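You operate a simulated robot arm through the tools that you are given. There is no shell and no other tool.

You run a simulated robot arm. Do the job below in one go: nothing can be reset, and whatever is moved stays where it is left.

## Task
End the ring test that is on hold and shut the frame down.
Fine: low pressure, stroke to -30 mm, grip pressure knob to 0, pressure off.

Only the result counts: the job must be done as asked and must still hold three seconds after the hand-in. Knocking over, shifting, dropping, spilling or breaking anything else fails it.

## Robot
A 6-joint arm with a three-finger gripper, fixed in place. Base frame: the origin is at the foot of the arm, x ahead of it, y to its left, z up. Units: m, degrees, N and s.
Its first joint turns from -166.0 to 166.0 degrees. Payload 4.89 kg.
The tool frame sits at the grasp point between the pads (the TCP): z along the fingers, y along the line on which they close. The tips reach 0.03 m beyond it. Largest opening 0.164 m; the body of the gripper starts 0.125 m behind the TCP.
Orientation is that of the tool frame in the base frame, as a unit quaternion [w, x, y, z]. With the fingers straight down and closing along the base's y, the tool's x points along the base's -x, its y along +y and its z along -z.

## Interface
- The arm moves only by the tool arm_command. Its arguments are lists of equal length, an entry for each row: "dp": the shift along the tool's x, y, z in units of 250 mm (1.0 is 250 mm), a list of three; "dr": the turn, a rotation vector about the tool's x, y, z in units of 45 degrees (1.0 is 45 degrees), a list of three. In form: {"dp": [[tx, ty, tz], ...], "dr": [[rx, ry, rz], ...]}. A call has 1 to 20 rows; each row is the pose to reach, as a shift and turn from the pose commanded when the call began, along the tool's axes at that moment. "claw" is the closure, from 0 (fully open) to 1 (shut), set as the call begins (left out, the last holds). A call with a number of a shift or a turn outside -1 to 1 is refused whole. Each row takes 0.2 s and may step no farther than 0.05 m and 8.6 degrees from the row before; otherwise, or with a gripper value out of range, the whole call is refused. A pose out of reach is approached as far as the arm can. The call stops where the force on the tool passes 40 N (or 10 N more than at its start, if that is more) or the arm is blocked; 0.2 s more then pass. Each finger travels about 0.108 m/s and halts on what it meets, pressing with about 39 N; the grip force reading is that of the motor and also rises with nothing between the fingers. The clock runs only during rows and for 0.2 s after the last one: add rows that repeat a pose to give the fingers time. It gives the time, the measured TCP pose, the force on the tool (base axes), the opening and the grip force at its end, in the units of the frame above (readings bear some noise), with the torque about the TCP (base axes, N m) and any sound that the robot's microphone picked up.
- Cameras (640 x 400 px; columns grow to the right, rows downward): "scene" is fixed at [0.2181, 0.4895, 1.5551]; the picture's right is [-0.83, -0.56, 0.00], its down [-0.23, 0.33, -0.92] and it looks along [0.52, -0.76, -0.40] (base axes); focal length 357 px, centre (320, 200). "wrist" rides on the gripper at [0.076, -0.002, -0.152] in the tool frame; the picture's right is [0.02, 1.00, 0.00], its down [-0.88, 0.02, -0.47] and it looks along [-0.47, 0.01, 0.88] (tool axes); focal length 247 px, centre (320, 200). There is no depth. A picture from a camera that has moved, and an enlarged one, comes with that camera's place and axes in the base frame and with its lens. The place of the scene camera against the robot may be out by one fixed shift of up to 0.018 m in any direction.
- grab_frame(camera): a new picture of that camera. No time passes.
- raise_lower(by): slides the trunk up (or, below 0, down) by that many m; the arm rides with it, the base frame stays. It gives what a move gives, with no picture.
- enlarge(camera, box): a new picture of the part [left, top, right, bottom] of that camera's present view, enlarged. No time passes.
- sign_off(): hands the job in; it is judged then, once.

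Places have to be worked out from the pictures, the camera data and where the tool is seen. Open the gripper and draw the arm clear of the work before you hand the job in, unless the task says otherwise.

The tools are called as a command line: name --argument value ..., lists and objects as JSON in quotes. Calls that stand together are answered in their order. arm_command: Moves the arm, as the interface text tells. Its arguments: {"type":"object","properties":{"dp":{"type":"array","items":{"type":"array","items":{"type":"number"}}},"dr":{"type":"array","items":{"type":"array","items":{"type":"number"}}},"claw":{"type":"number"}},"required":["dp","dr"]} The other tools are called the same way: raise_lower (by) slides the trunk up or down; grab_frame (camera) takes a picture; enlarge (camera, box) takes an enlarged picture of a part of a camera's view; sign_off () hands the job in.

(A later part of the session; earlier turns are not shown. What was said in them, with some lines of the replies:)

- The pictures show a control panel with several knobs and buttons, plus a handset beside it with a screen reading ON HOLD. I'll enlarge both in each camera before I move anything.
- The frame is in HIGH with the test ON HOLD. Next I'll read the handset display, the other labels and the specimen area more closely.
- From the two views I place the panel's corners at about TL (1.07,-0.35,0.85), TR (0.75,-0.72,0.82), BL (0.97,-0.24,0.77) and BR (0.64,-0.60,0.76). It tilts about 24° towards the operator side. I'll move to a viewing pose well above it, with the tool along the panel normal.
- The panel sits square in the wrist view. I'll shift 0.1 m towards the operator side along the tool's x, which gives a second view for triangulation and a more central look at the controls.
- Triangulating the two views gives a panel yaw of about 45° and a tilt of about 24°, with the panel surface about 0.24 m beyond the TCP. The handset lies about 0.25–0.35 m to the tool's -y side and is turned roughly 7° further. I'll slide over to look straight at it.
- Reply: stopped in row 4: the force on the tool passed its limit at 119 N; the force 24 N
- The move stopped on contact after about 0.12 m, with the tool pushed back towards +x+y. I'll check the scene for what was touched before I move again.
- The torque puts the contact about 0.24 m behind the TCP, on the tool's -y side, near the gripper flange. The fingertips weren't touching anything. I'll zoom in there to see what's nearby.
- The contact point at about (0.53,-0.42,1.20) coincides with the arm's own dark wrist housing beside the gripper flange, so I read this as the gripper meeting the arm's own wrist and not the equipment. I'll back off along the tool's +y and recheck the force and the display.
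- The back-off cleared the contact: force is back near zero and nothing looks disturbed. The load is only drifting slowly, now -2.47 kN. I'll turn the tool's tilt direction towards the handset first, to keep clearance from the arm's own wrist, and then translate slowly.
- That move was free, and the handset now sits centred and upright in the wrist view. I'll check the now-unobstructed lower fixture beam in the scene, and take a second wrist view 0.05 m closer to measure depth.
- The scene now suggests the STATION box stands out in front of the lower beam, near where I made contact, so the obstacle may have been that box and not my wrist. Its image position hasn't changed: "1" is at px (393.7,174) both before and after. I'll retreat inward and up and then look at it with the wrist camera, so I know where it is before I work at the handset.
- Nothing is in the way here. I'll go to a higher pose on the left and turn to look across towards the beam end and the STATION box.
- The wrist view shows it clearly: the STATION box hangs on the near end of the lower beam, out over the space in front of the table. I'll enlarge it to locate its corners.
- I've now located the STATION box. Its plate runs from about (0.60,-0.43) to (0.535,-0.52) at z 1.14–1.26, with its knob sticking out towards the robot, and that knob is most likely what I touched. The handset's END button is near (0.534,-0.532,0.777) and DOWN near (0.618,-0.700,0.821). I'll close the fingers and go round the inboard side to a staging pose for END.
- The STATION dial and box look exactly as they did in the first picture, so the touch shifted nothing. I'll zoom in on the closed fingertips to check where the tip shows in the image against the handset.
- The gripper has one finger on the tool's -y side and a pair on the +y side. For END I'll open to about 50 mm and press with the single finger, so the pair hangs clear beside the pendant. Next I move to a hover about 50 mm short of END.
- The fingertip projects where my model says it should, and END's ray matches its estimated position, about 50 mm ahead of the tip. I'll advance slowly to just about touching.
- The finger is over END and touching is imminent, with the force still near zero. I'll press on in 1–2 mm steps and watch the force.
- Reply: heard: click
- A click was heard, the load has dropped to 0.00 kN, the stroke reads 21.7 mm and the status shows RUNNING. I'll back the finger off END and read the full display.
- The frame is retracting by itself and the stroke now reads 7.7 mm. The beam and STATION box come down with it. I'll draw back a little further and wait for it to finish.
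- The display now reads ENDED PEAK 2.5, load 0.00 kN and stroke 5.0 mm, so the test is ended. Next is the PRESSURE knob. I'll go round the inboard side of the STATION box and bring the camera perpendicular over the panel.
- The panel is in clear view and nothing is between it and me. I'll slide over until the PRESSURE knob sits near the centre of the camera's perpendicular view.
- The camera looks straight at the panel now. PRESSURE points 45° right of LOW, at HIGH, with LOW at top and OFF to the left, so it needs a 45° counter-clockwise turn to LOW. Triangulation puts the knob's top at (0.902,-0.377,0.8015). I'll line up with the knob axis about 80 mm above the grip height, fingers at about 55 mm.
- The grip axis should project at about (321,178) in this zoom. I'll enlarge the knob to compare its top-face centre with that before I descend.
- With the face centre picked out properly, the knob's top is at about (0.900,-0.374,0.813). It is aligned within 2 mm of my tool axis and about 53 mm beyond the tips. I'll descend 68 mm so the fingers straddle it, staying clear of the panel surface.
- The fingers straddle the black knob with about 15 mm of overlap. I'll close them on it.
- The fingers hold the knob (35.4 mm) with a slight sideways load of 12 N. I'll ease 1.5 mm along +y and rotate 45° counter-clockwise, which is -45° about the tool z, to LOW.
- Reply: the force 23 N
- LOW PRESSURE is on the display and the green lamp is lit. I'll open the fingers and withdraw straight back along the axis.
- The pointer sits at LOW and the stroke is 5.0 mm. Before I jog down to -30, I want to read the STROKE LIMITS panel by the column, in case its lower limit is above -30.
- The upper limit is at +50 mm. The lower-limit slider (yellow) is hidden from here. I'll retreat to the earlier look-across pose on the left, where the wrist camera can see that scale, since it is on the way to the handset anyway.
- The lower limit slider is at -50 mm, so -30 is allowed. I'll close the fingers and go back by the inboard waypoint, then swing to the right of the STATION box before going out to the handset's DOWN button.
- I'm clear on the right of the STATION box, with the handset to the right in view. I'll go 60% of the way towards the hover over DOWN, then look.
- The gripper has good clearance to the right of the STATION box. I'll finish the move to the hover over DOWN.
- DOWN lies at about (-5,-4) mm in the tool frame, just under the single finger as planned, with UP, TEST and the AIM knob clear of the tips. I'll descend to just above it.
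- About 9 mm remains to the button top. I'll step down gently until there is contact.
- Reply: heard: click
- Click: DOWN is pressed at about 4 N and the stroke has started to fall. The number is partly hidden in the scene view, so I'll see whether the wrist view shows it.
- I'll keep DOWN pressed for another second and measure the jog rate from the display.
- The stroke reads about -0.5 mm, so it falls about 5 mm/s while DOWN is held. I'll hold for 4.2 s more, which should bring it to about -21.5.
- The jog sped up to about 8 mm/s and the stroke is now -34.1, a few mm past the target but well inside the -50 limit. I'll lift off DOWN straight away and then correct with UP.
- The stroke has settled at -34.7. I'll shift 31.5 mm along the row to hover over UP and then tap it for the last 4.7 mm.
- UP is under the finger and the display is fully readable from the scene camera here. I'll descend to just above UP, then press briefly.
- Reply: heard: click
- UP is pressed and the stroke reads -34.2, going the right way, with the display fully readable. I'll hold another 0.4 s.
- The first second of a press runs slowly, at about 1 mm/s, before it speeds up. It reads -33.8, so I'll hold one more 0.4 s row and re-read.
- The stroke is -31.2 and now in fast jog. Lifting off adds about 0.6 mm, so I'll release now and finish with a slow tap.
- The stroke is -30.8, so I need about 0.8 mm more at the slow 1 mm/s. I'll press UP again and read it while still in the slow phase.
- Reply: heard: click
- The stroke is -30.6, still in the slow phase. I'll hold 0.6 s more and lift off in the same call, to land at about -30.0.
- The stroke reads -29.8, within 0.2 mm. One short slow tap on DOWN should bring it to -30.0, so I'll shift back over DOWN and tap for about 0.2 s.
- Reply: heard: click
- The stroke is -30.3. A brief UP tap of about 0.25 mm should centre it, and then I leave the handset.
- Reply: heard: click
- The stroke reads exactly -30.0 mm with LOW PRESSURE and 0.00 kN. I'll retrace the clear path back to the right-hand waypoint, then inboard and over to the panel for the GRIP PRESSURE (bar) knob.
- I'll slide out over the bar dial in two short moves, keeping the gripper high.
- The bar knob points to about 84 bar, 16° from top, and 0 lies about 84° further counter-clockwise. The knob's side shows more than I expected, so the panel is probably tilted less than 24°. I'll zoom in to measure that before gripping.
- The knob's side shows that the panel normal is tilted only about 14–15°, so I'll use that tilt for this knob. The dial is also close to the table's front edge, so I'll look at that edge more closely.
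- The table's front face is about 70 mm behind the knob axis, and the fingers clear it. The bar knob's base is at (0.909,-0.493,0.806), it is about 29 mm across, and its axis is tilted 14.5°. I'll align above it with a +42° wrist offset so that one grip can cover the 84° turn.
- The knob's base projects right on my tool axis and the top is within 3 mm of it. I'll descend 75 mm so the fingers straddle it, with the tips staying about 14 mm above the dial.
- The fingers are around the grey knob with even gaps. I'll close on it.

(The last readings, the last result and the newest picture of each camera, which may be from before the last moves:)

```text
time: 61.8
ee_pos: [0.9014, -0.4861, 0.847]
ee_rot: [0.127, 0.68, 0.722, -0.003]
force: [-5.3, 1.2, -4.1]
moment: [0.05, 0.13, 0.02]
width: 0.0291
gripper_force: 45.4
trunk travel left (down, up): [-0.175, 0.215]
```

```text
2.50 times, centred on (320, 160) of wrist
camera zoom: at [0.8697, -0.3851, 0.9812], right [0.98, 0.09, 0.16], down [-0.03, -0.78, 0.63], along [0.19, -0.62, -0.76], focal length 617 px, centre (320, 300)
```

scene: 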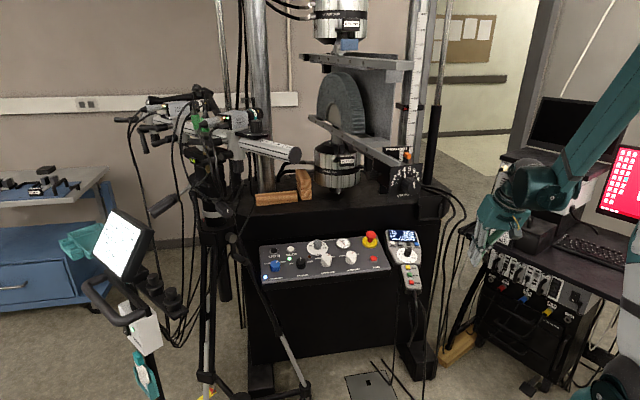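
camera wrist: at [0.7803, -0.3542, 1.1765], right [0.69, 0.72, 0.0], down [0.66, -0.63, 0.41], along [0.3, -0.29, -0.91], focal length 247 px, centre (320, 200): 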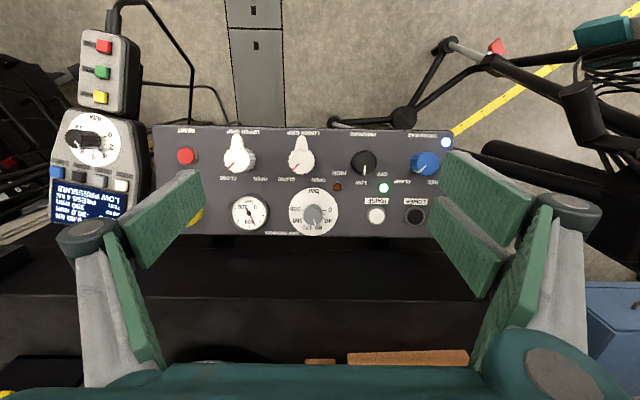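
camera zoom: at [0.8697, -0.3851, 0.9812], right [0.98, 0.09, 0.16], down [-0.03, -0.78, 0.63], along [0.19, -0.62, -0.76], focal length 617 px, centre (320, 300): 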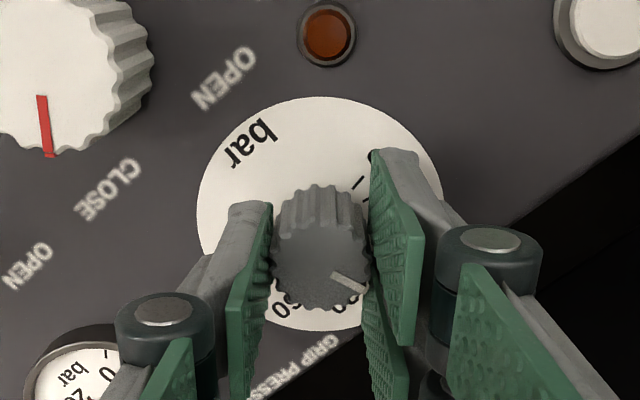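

It is held at 29.1 mm with only a light side load. I'll rotate the first 44° counter-clockwise and check the gauge.

arm_command --dp '[[0, 0, 0], [0, 0, 0], [0, 0, 0], [0, 0, 0], [0, 0, 0], [0, 0, 0], [0, 0, 0]]' --dr '[[0, 0, -0.14], [0, 0, -0.28], [0, 0, -0.42], [0, 0, -0.56], [0, 0, -0.7], [0, 0, -0.84], [0, 0, -0.98]]'

enlarge --camera "wrist" --box '[220, 80, 420, 240]'

enlarge --camera "scene" --box '[275, 195, 435, 275]'

```text
time: 63.4
ee_pos: [0.903, -0.4847, 0.8485]
ee_rot: [0.117, 0.359, 0.925, -0.051]
force: [8.7, 2.5, -2.6]
moment: [0.01, -0.35, 0.01]
width: 0.0295
gripper_force: 45.3
trunk travel left (down, up): [-0.175, 0.215]
```

```text
2.50 times, centred on (320, 160) of wrist
camera zoom: at [0.8197, -0.4109, 0.9767], right [0.66, 0.75, -0.02], down [0.56, -0.48, 0.68], along [0.5, -0.46, -0.73], focal length 617 px, centre (320, 300)
```

zoom: 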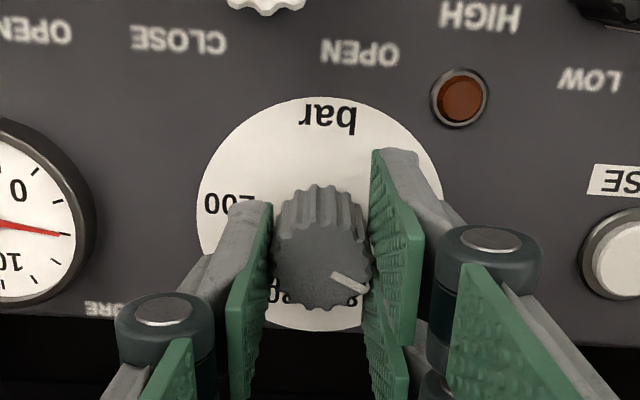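

```text
4.00 times, centred on (355, 235) of scene
camera zoom: at [0.2181, 0.4895, 1.5551], right [-0.83, -0.56, 0.0], down [-0.23, 0.33, -0.92], along [0.52, -0.76, -0.4], focal length 1427 px, centre (180, 60)
```

zoom: 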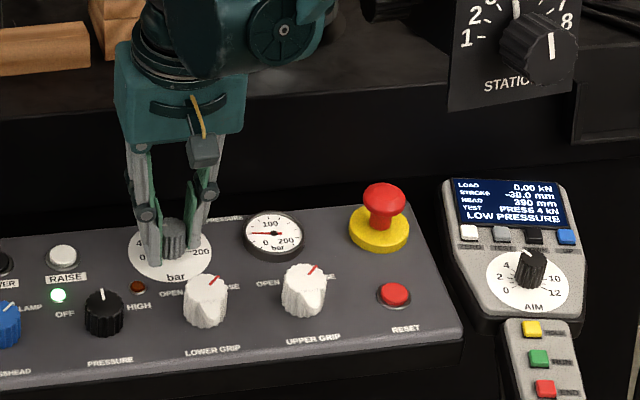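

The gauge has fallen to about 40 bar and the knob turned with the fingers without slipping. I'll rotate the remaining 41°.

arm_command --dp '[[0, 0, 0], [0, 0, 0], [0, 0, 0], [0, 0, 0], [0, 0, 0], [0, 0, 0], [0, 0, 0]]' --dr '[[0, 0, -0.14], [0, 0, -0.28], [0, 0, -0.42], [0, 0, -0.56], [0, 0, -0.7], [0, 0, -0.82], [0, 0, -0.92]]'

enlarge --camera "wrist" --box '[220, 80, 420, 240]'

enlarge --camera "scene" --box '[285, 210, 365, 270]'

```text
time: 65.0
ee_pos: [0.9019, -0.4852, 0.8472]
ee_rot: [0.091, 0.009, 0.992, -0.088]
force: [17.9, 14.5, -3.7]
moment: [0.51, -0.66, -0.21]
width: 0.0289
gripper_force: 45.2
trunk travel left (down, up): [-0.175, 0.215]
```

```text
2.50 times, centred on (320, 160) of wrist
camera zoom: at [0.7998, -0.4602, 0.9822], right [0.01, 0.98, -0.18], down [0.78, 0.1, 0.61], along [0.62, -0.15, -0.77], focal length 617 px, centre (320, 300)
```

zoom: 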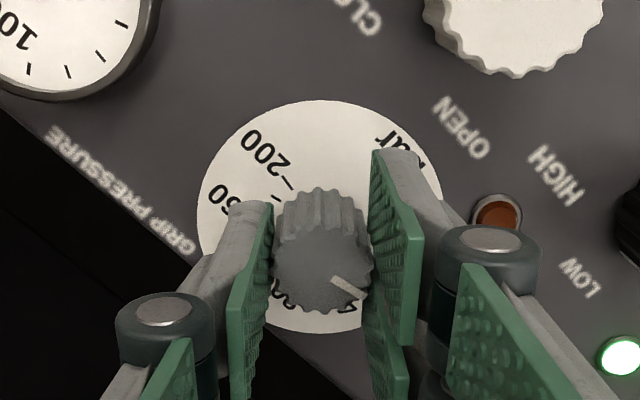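

```text
6.67 times, centred on (325, 240) of scene
camera zoom: at [0.2181, 0.4895, 1.5551], right [-0.83, -0.56, 0.0], down [-0.23, 0.33, -0.92], along [0.52, -0.76, -0.4], focal length 2378 px, centre (287, -67)
```

zoom: 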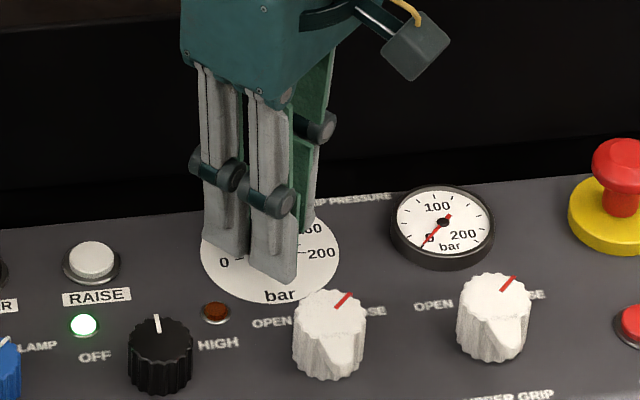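

The gauge needle is at 0 and the torque suggests the knob has reached its stop. I'll open the fingers, withdraw along the axis and check the pointer.

arm_command --dp '[[0, 0, 0], [0, 0, 0], [0, 0, -0.1], [0, 0, -0.22], [0, 0, -0.36]]' --dr '[[0, 0, 0], [0, 0, 0], [0, 0, 0], [0, 0, 0], [0, 0, 0]]' --claw 0.7

grab_frame --camera "wrist"

enlarge --camera "wrist" --box '[270, 110, 370, 210]'

enlarge --camera "scene" --box '[300, 220, 360, 265]'

enlarge --camera "scene" --box '[382, 225, 430, 255]'

```text
time: 66.2
ee_pos: [0.8851, -0.4697, 0.9341]
ee_rot: [0.091, 0.01, 0.992, -0.09]
force: [0.4, -0.8, -1.0]
moment: [0.06, 0.14, -0.01]
width: 0.0494
gripper_force: 0.1
trunk travel left (down, up): [-0.175, 0.215]
```

```text
taken
camera wrist: at [0.7826, -0.4453, 1.0689], right [0.02, 0.98, -0.18], down [0.78, 0.1, 0.61], along [0.62, -0.15, -0.77], focal length 247 px, centre (320, 200)
```

wrist: 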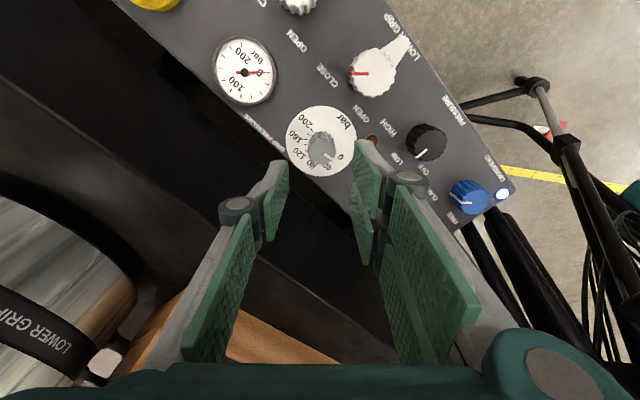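

```text
4.00 times, centred on (320, 160) of wrist
camera zoom: at [0.7826, -0.4453, 1.0689], right [0.02, 0.98, -0.18], down [0.78, 0.1, 0.61], along [0.62, -0.15, -0.77], focal length 988 px, centre (320, 360)
```

zoom: 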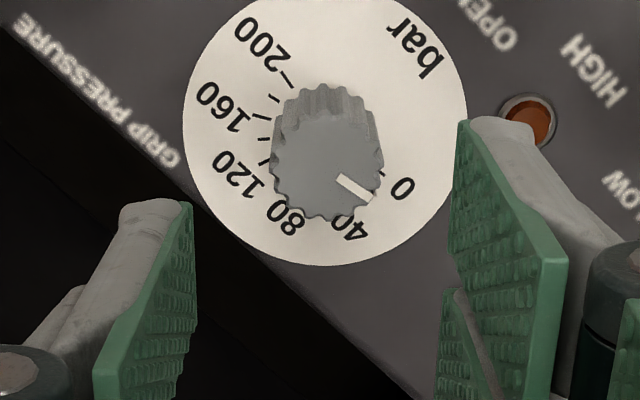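

```text
8.89 times, centred on (330, 242) of scene
camera zoom: at [0.2181, 0.4895, 1.5551], right [-0.83, -0.56, 0.0], down [-0.23, 0.33, -0.92], along [0.52, -0.76, -0.4], focal length 3170 px, centre (231, -178)
```

zoom: 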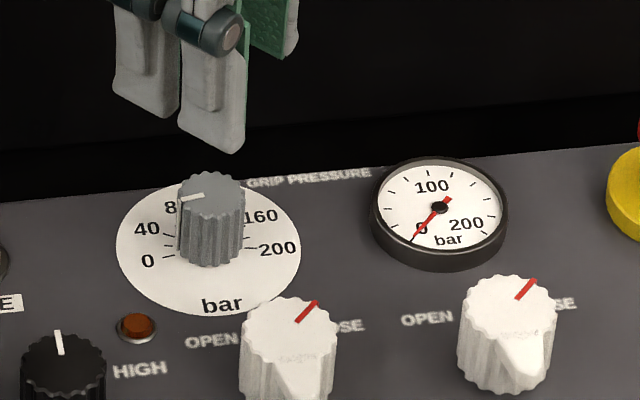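

```text
13.33 times, centred on (406, 240) of scene
camera zoom: at [0.2181, 0.4895, 1.5551], right [-0.83, -0.56, 0.0], down [-0.23, 0.33, -0.92], along [0.52, -0.76, -0.4], focal length 4755 px, centre (-827, -333)
```

zoom: 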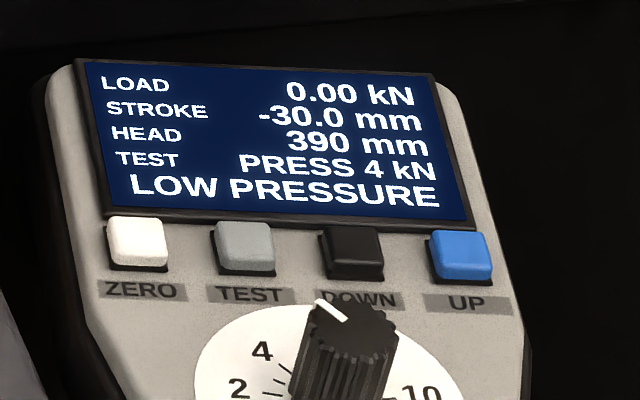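

The gauge reads about 0. I'll zoom in on the gauge and the pointer to make sure the knob is really at 0 before leaving it.

enlarge --camera "scene" --box '[334, 234, 354, 250]'

enlarge --camera "wrist" --box '[300, 125, 345, 170]'

enlarge --camera "wrist" --box '[210, 35, 280, 105]'

```text
16.00 times, centred on (344, 242) of scene
camera zoom: at [0.2181, 0.4895, 1.5551], right [-0.83, -0.56, 0.0], down [-0.23, 0.33, -0.92], along [0.52, -0.76, -0.4], focal length 5706 px, centre (-64, -472)
```

zoom: 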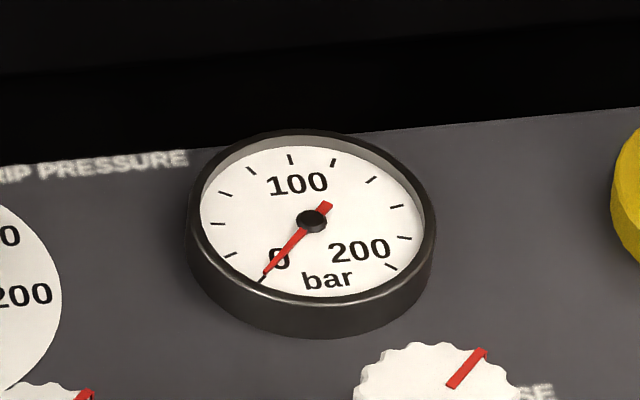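

```text
8.89 times, centred on (322, 148) of wrist
camera zoom: at [0.7826, -0.4453, 1.0689], right [0.02, 0.98, -0.18], down [0.78, 0.1, 0.61], along [0.62, -0.15, -0.77], focal length 2195 px, centre (298, 667)
```

zoom: 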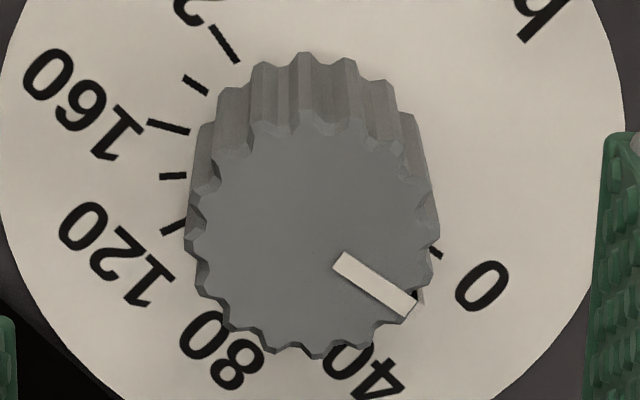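

```text
5.71 times, centred on (245, 70) of wrist
camera zoom: at [0.7826, -0.4453, 1.0689], right [0.02, 0.98, -0.18], down [0.78, 0.1, 0.61], along [0.62, -0.15, -0.77], focal length 1411 px, centre (749, 943)
```

zoom: 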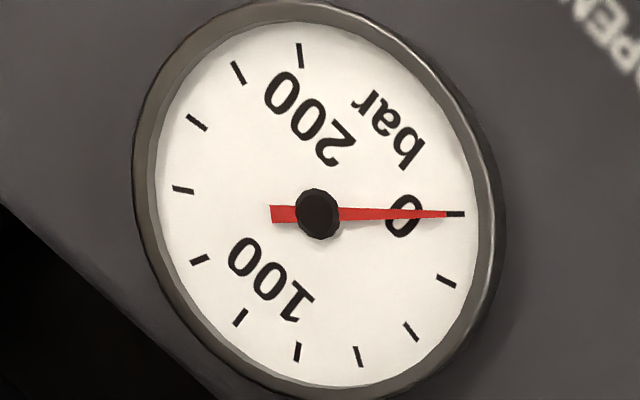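

The gauge needle is exactly on the 0 mark and the stroke still shows -30.0. The last control is PRESSURE to OFF, so I'll move over to the PRESSURE knob and line up with its axis again.

arm_command --dp '[[0.005, 0.077, 0.0], [0.011, 0.155, 0.0], [0.016, 0.232, 0.01], [0.021, 0.309, 0.03], [0.027, 0.387, 0.06], [0.032, 0.464, 0.09], [0.032, 0.464, 0.09]]' --dr '[[0, 0, 0.167], [0, 0, 0.333], [0, 0, 0.5], [0, 0, 0.667], [0, 0, 0.833], [0, 0, 1.0], [0, 0, 1.0]]' --claw 0.665

enlarge --camera "wrist" --box '[220, 80, 420, 240]'

enlarge --camera "wrist" --box '[285, 120, 355, 190]'

```text
time: 67.8
ee_pos: [0.8851, -0.3591, 0.8913]
ee_rot: [0.119, 0.39, 0.912, -0.047]
force: [0.2, -0.3, -0.1]
moment: [0.02, 0.0, -0.01]
width: 0.0551
gripper_force: 0.0
trunk travel left (down, up): [-0.175, 0.215]
```

```text
2.50 times, centred on (320, 160) of wrist
camera zoom: at [0.8059, -0.281, 1.0203], right [0.71, 0.71, 0.0], down [0.52, -0.52, 0.68], along [0.48, -0.48, -0.73], focal length 617 px, centre (320, 300)
```

zoom: 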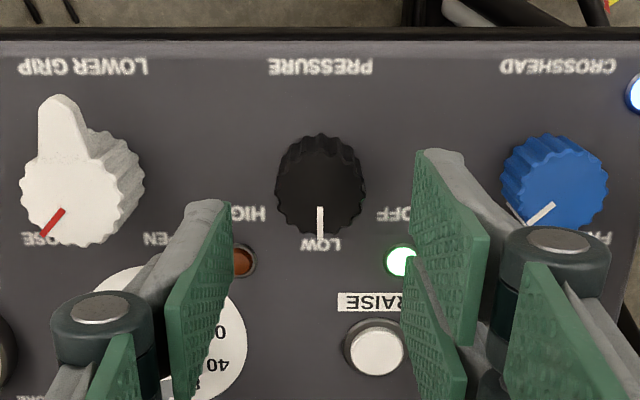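

```text
5.71 times, centred on (320, 155) of wrist
camera zoom: at [0.8059, -0.281, 1.0203], right [0.71, 0.71, 0.0], down [0.52, -0.52, 0.68], along [0.48, -0.48, -0.73], focal length 1411 px, centre (320, 457)
```

zoom: 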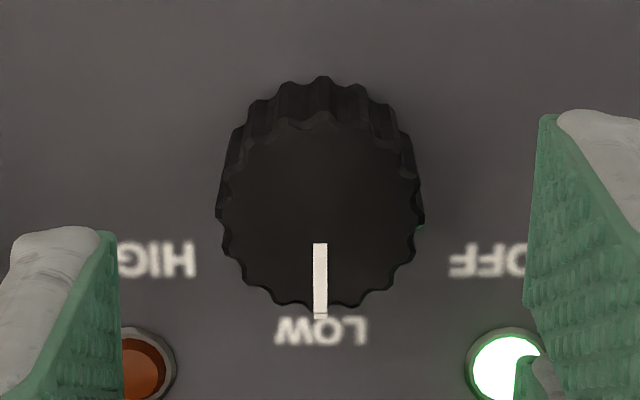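

The knob's face centre is within a couple of pixels of the predicted axis. I'll descend 67 mm over it and close the fingers.

arm_command --dp '[[0, 0, 0.1], [0, 0, 0.18], [0, 0, 0.23], [0, 0, 0.26], [0, 0, 0.268]]' --dr '[[0, 0, 0], [0, 0, 0], [0, 0, 0], [0, 0, 0], [0, 0, 0]]'

arm_command --dp '[[0, 0, 0], [0, 0, 0], [0, 0, 0]]' --dr '[[0, 0, 0], [0, 0, 0], [0, 0, 0]]' --claw 1

enlarge --camera "wrist" --box '[220, 80, 420, 240]'

```text
time: 69.0
ee_pos: [0.8982, -0.3722, 0.8264]
ee_rot: [0.117, 0.39, 0.912, -0.047]
force: [0.3, 0.3, 0.5]
moment: [0.03, 0.0, 0.0]
width: 0.0551
gripper_force: 0.2
trunk travel left (down, up): [-0.175, 0.215]
```

```text
time: 69.8
ee_pos: [0.8985, -0.372, 0.8254]
ee_rot: [0.118, 0.39, 0.912, -0.047]
force: [-8.0, -4.8, -3.3]
moment: [-0.17, 0.2, -0.09]
width: 0.0345
gripper_force: 44.5
trunk travel left (down, up): [-0.175, 0.215]
```

```text
2.50 times, centred on (320, 160) of wrist
camera zoom: at [0.8181, -0.2933, 0.9552], right [0.71, 0.71, 0.0], down [0.52, -0.52, 0.68], along [0.48, -0.48, -0.73], focal length 617 px, centre (320, 300)
```

zoom: 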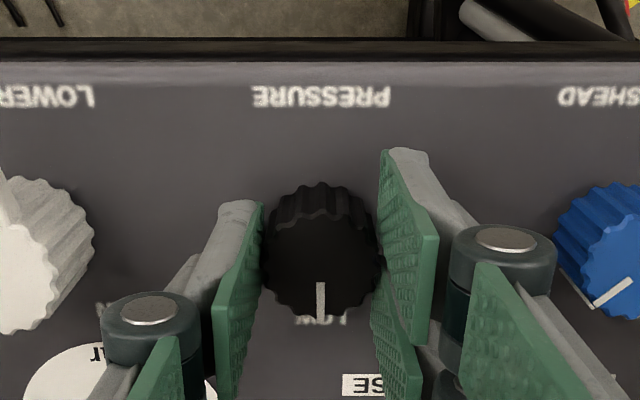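

The grip is good, with the pointer at LOW. I'll rotate 45° counter-clockwise to OFF.

arm_command --dp '[[0, 0, 0], [0, 0, 0], [0, 0, 0], [0, 0, 0], [0, 0, 0], [0, 0, 0], [0, 0, 0], [0, 0, 0]]' --dr '[[0, 0, -0.14], [0, 0, -0.28], [0, 0, -0.42], [0, 0, -0.56], [0, 0, -0.7], [0, 0, -0.85], [0, 0, -1.0], [0, 0, -1.0]]'

enlarge --camera "wrist" --box '[220, 80, 420, 240]'

enlarge --camera "scene" --box '[255, 225, 435, 295]'

enlarge --camera "scene" --box '[382, 225, 430, 255]'

```text
time: 71.6
ee_pos: [0.8986, -0.3736, 0.8266]
ee_rot: [0.09, 0.01, 0.992, -0.089]
force: [-19.3, -15.5, -12.0]
moment: [-0.2, 0.72, -0.15]
width: 0.0349
gripper_force: 44.7
trunk travel left (down, up): [-0.175, 0.215]
```

```text
2.50 times, centred on (320, 160) of wrist
camera zoom: at [0.7951, -0.3479, 0.9611], right [0.02, 0.98, -0.18], down [0.78, 0.1, 0.61], along [0.62, -0.15, -0.77], focal length 617 px, centre (320, 300)
```

zoom: 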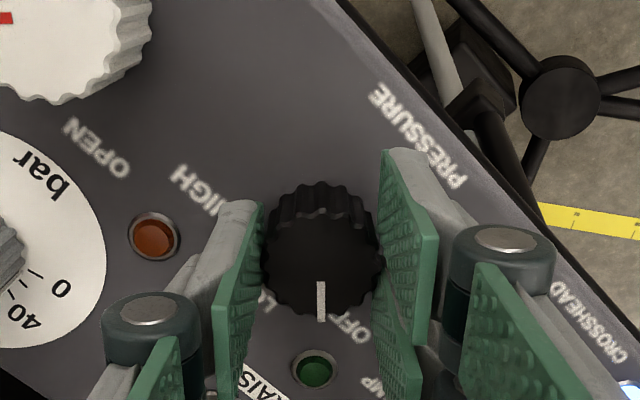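

```text
3.56 times, centred on (345, 260) of scene
camera zoom: at [0.2181, 0.4895, 1.5551], right [-0.83, -0.56, 0.0], down [-0.23, 0.33, -0.92], along [0.52, -0.76, -0.4], focal length 1268 px, centre (231, -13)
```

zoom: 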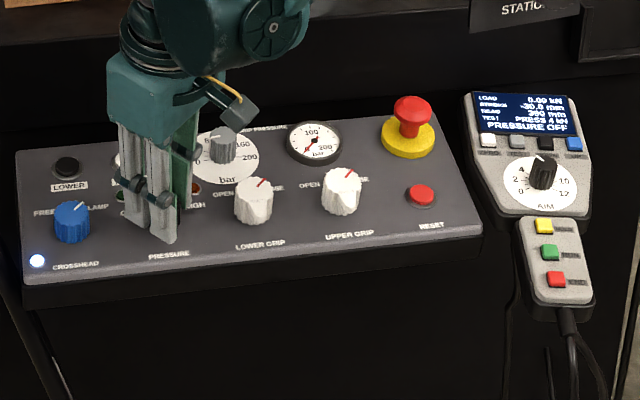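

```text
13.33 times, centred on (406, 240) of scene
camera zoom: at [0.2181, 0.4895, 1.5551], right [-0.83, -0.56, 0.0], down [-0.23, 0.33, -0.92], along [0.52, -0.76, -0.4], focal length 4755 px, centre (-827, -333)
```

zoom: 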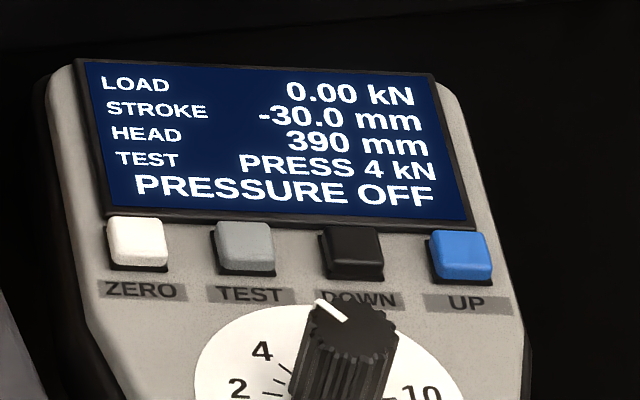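

PRESSURE OFF shows, both lamps are dark and the stroke holds at -30.0. I'll open the fingers and withdraw straight back.

arm_command --dp '[[0, 0, 0], [0, 0, 0], [0, 0, -0.1], [0, 0, -0.22], [0, 0, -0.36], [0, 0, -0.5]]' --dr '[[0, 0, 0], [0, 0, 0], [0, 0, 0], [0, 0, 0], [0, 0, 0], [0, 0, 0]]' --claw 0.665

enlarge --camera "scene" --box '[255, 225, 435, 295]'

enlarge --camera "scene" --box '[382, 225, 430, 255]'

enlarge --camera "wrist" --box '[200, 40, 440, 200]'

```text
time: 73.0
ee_pos: [0.8769, -0.3512, 0.9462]
ee_rot: [0.091, 0.01, 0.992, -0.089]
force: [1.1, -1.1, -1.4]
moment: [0.08, 0.16, -0.02]
width: 0.055
gripper_force: 0.1
trunk travel left (down, up): [-0.175, 0.215]
```

```text
3.56 times, centred on (345, 260) of scene
camera zoom: at [0.2181, 0.4895, 1.5551], right [-0.83, -0.56, 0.0], down [-0.23, 0.33, -0.92], along [0.52, -0.76, -0.4], focal length 1268 px, centre (231, -13)
```

zoom: 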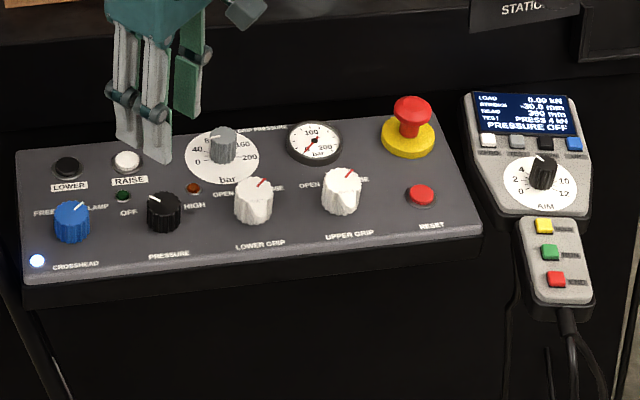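

```text
13.33 times, centred on (406, 240) of scene
camera zoom: at [0.2181, 0.4895, 1.5551], right [-0.83, -0.56, 0.0], down [-0.23, 0.33, -0.92], along [0.52, -0.76, -0.4], focal length 4755 px, centre (-827, -333)
```

zoom: 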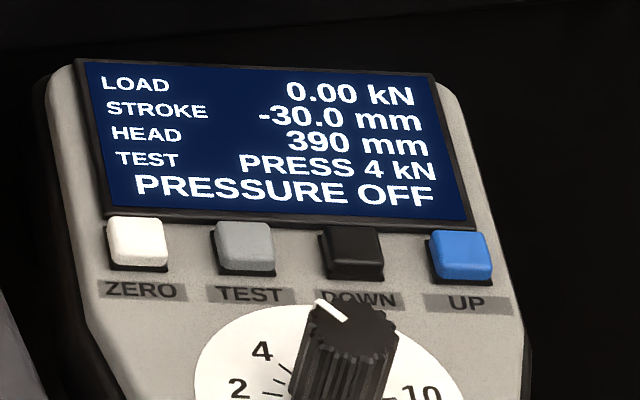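

```text
2.50 times, centred on (320, 120) of wrist
camera zoom: at [0.7736, -0.3251, 1.0805], right [0.02, 0.98, -0.18], down [0.78, 0.1, 0.61], along [0.62, -0.15, -0.77], focal length 617 px, centre (320, 400)
```

zoom: 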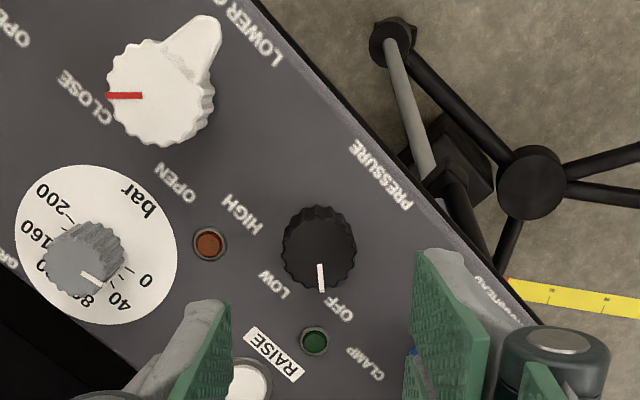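

PRESSURE points at OFF, the bar knob is at 0, and nothing else on the panel has changed. I'll open the gripper fully, draw the arm well clear and let a few seconds pass to confirm everything holds.

arm_command --dp '[[0.093, 0.057, -0.107], [0.186, 0.114, -0.214], [0.279, 0.171, -0.321], [0.372, 0.229, -0.429], [0.465, 0.286, -0.536], [0.558, 0.343, -0.643], [0.651, 0.4, -0.75], [0.744, 0.457, -0.857], [0.744, 0.457, -0.857], [0.744, 0.457, -0.857], [0.744, 0.457, -0.857], [0.744, 0.457, -0.857], [0.744, 0.457, -0.857], [0.744, 0.457, -0.857], [0.744, 0.457, -0.857]]' --dr '[[0, 0, 0], [0, 0, 0], [0, 0, 0], [0, 0, 0], [0, 0, 0], [0, 0, 0], [0, 0, 0], [0, 0, 0], [0, 0, 0], [0, 0, 0], [0, 0, 0], [0, 0, 0], [0, 0, 0], [0, 0, 0], [0, 0, 0]]' --claw 0

grab_frame --camera "scene"

enlarge --camera "scene" --box '[250, 220, 440, 300]'

enlarge --camera "scene" --box '[382, 225, 430, 255]'

enlarge --camera "wrist" --box '[200, 80, 440, 280]'

```text
time: 76.2
ee_pos: [0.6573, -0.1973, 1.1002]
ee_rot: [0.09, 0.011, 0.992, -0.09]
force: [-0.3, 0.2, -0.6]
moment: [-0.02, 0.0, -0.01]
width: 0.1639
gripper_force: 0.1
trunk travel left (down, up): [-0.175, 0.215]
```

```text
taken
```

scene: 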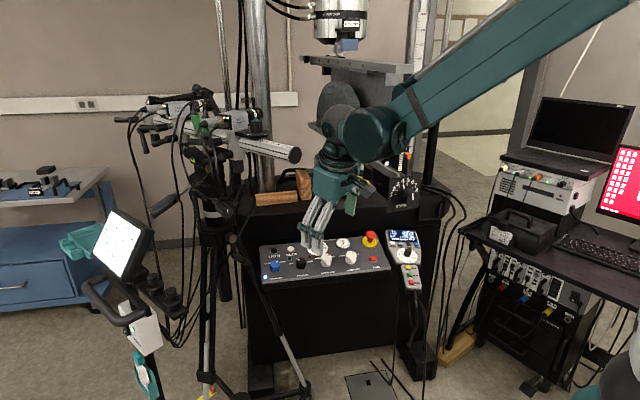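

```text
3.37 times, centred on (345, 260) of scene
camera zoom: at [0.2181, 0.4895, 1.5551], right [-0.83, -0.56, 0.0], down [-0.23, 0.33, -0.92], along [0.52, -0.76, -0.4], focal length 1201 px, centre (236, -2)
```

zoom: 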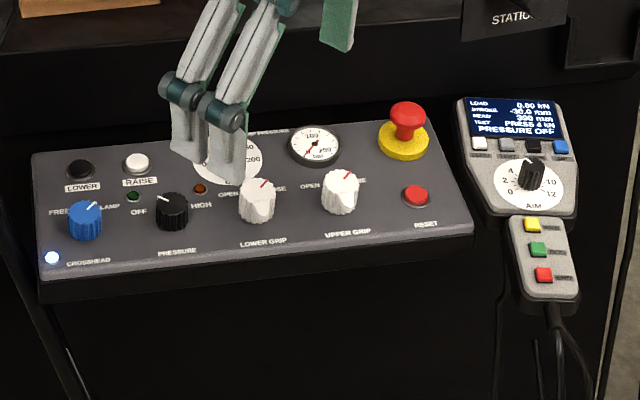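

```text
13.33 times, centred on (406, 240) of scene
camera zoom: at [0.2181, 0.4895, 1.5551], right [-0.83, -0.56, 0.0], down [-0.23, 0.33, -0.92], along [0.52, -0.76, -0.4], focal length 4755 px, centre (-827, -333)
```

zoom: 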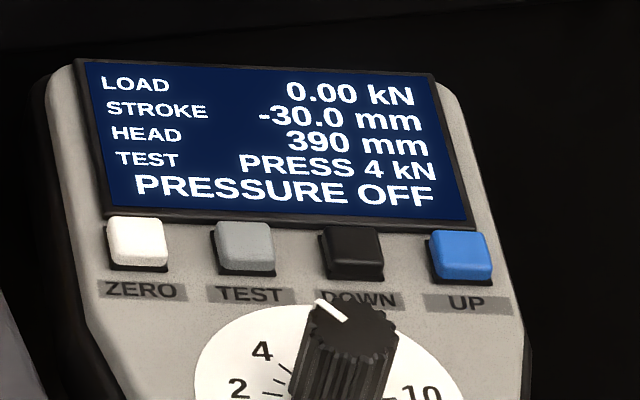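

```text
2.00 times, centred on (320, 180) of wrist
camera zoom: at [0.5556, -0.1726, 1.2358], right [0.02, 0.98, -0.18], down [0.78, 0.1, 0.61], along [0.62, -0.15, -0.77], focal length 494 px, centre (320, 240)
```

zoom: 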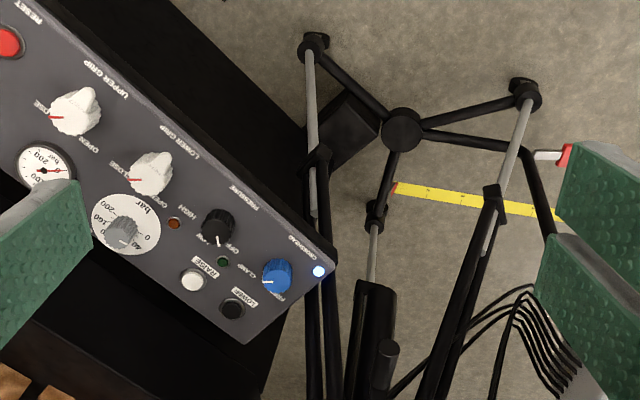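

Everything has held for over three seconds. The test is ended, the stroke is -30.0 mm, the grip pressure is 0 bar and the display shows PRESSURE OFF, with all other controls as they were. The gripper is open and the arm is clear of the work, so I'm handing in.

sign_off

```text
The job is handed in.
```

The ring test is ended and the frame is shut down. The handset showed the final state before hand-in, and it held for more than three seconds with the arm clear and the gripper open:

| Item | Final state |
|---|---|
| Test | Ended with END; display showed ENDED, load 0.00 kN |
| Low pressure | Set before the stroke move; LOW PRESSURE on the display |
| Stroke | -30.0 mm |
| Grip pressure knob | 0, with the gauge needle on the 0 mark |
| Pressure | OFF, both lamps dark |

Two things did not go cleanly:

- **Contact with the fixture:** Early on, the gripper touched what was most likely the knob of the STATION box on the lower beam, peaking at 119 N. I compared the box and dial with the first picture afterwards and saw no shift. The load reading went from -2.50 to -2.47 kN around that time, while the test was still on hold. I can't say whether the contact or slow drift caused it.
- **Stroke overshoot:** The jog sped up after the first second and went to -34.7 mm. I brought it back to -30.0 with UP and DOWN, well inside the -50 mm limit.
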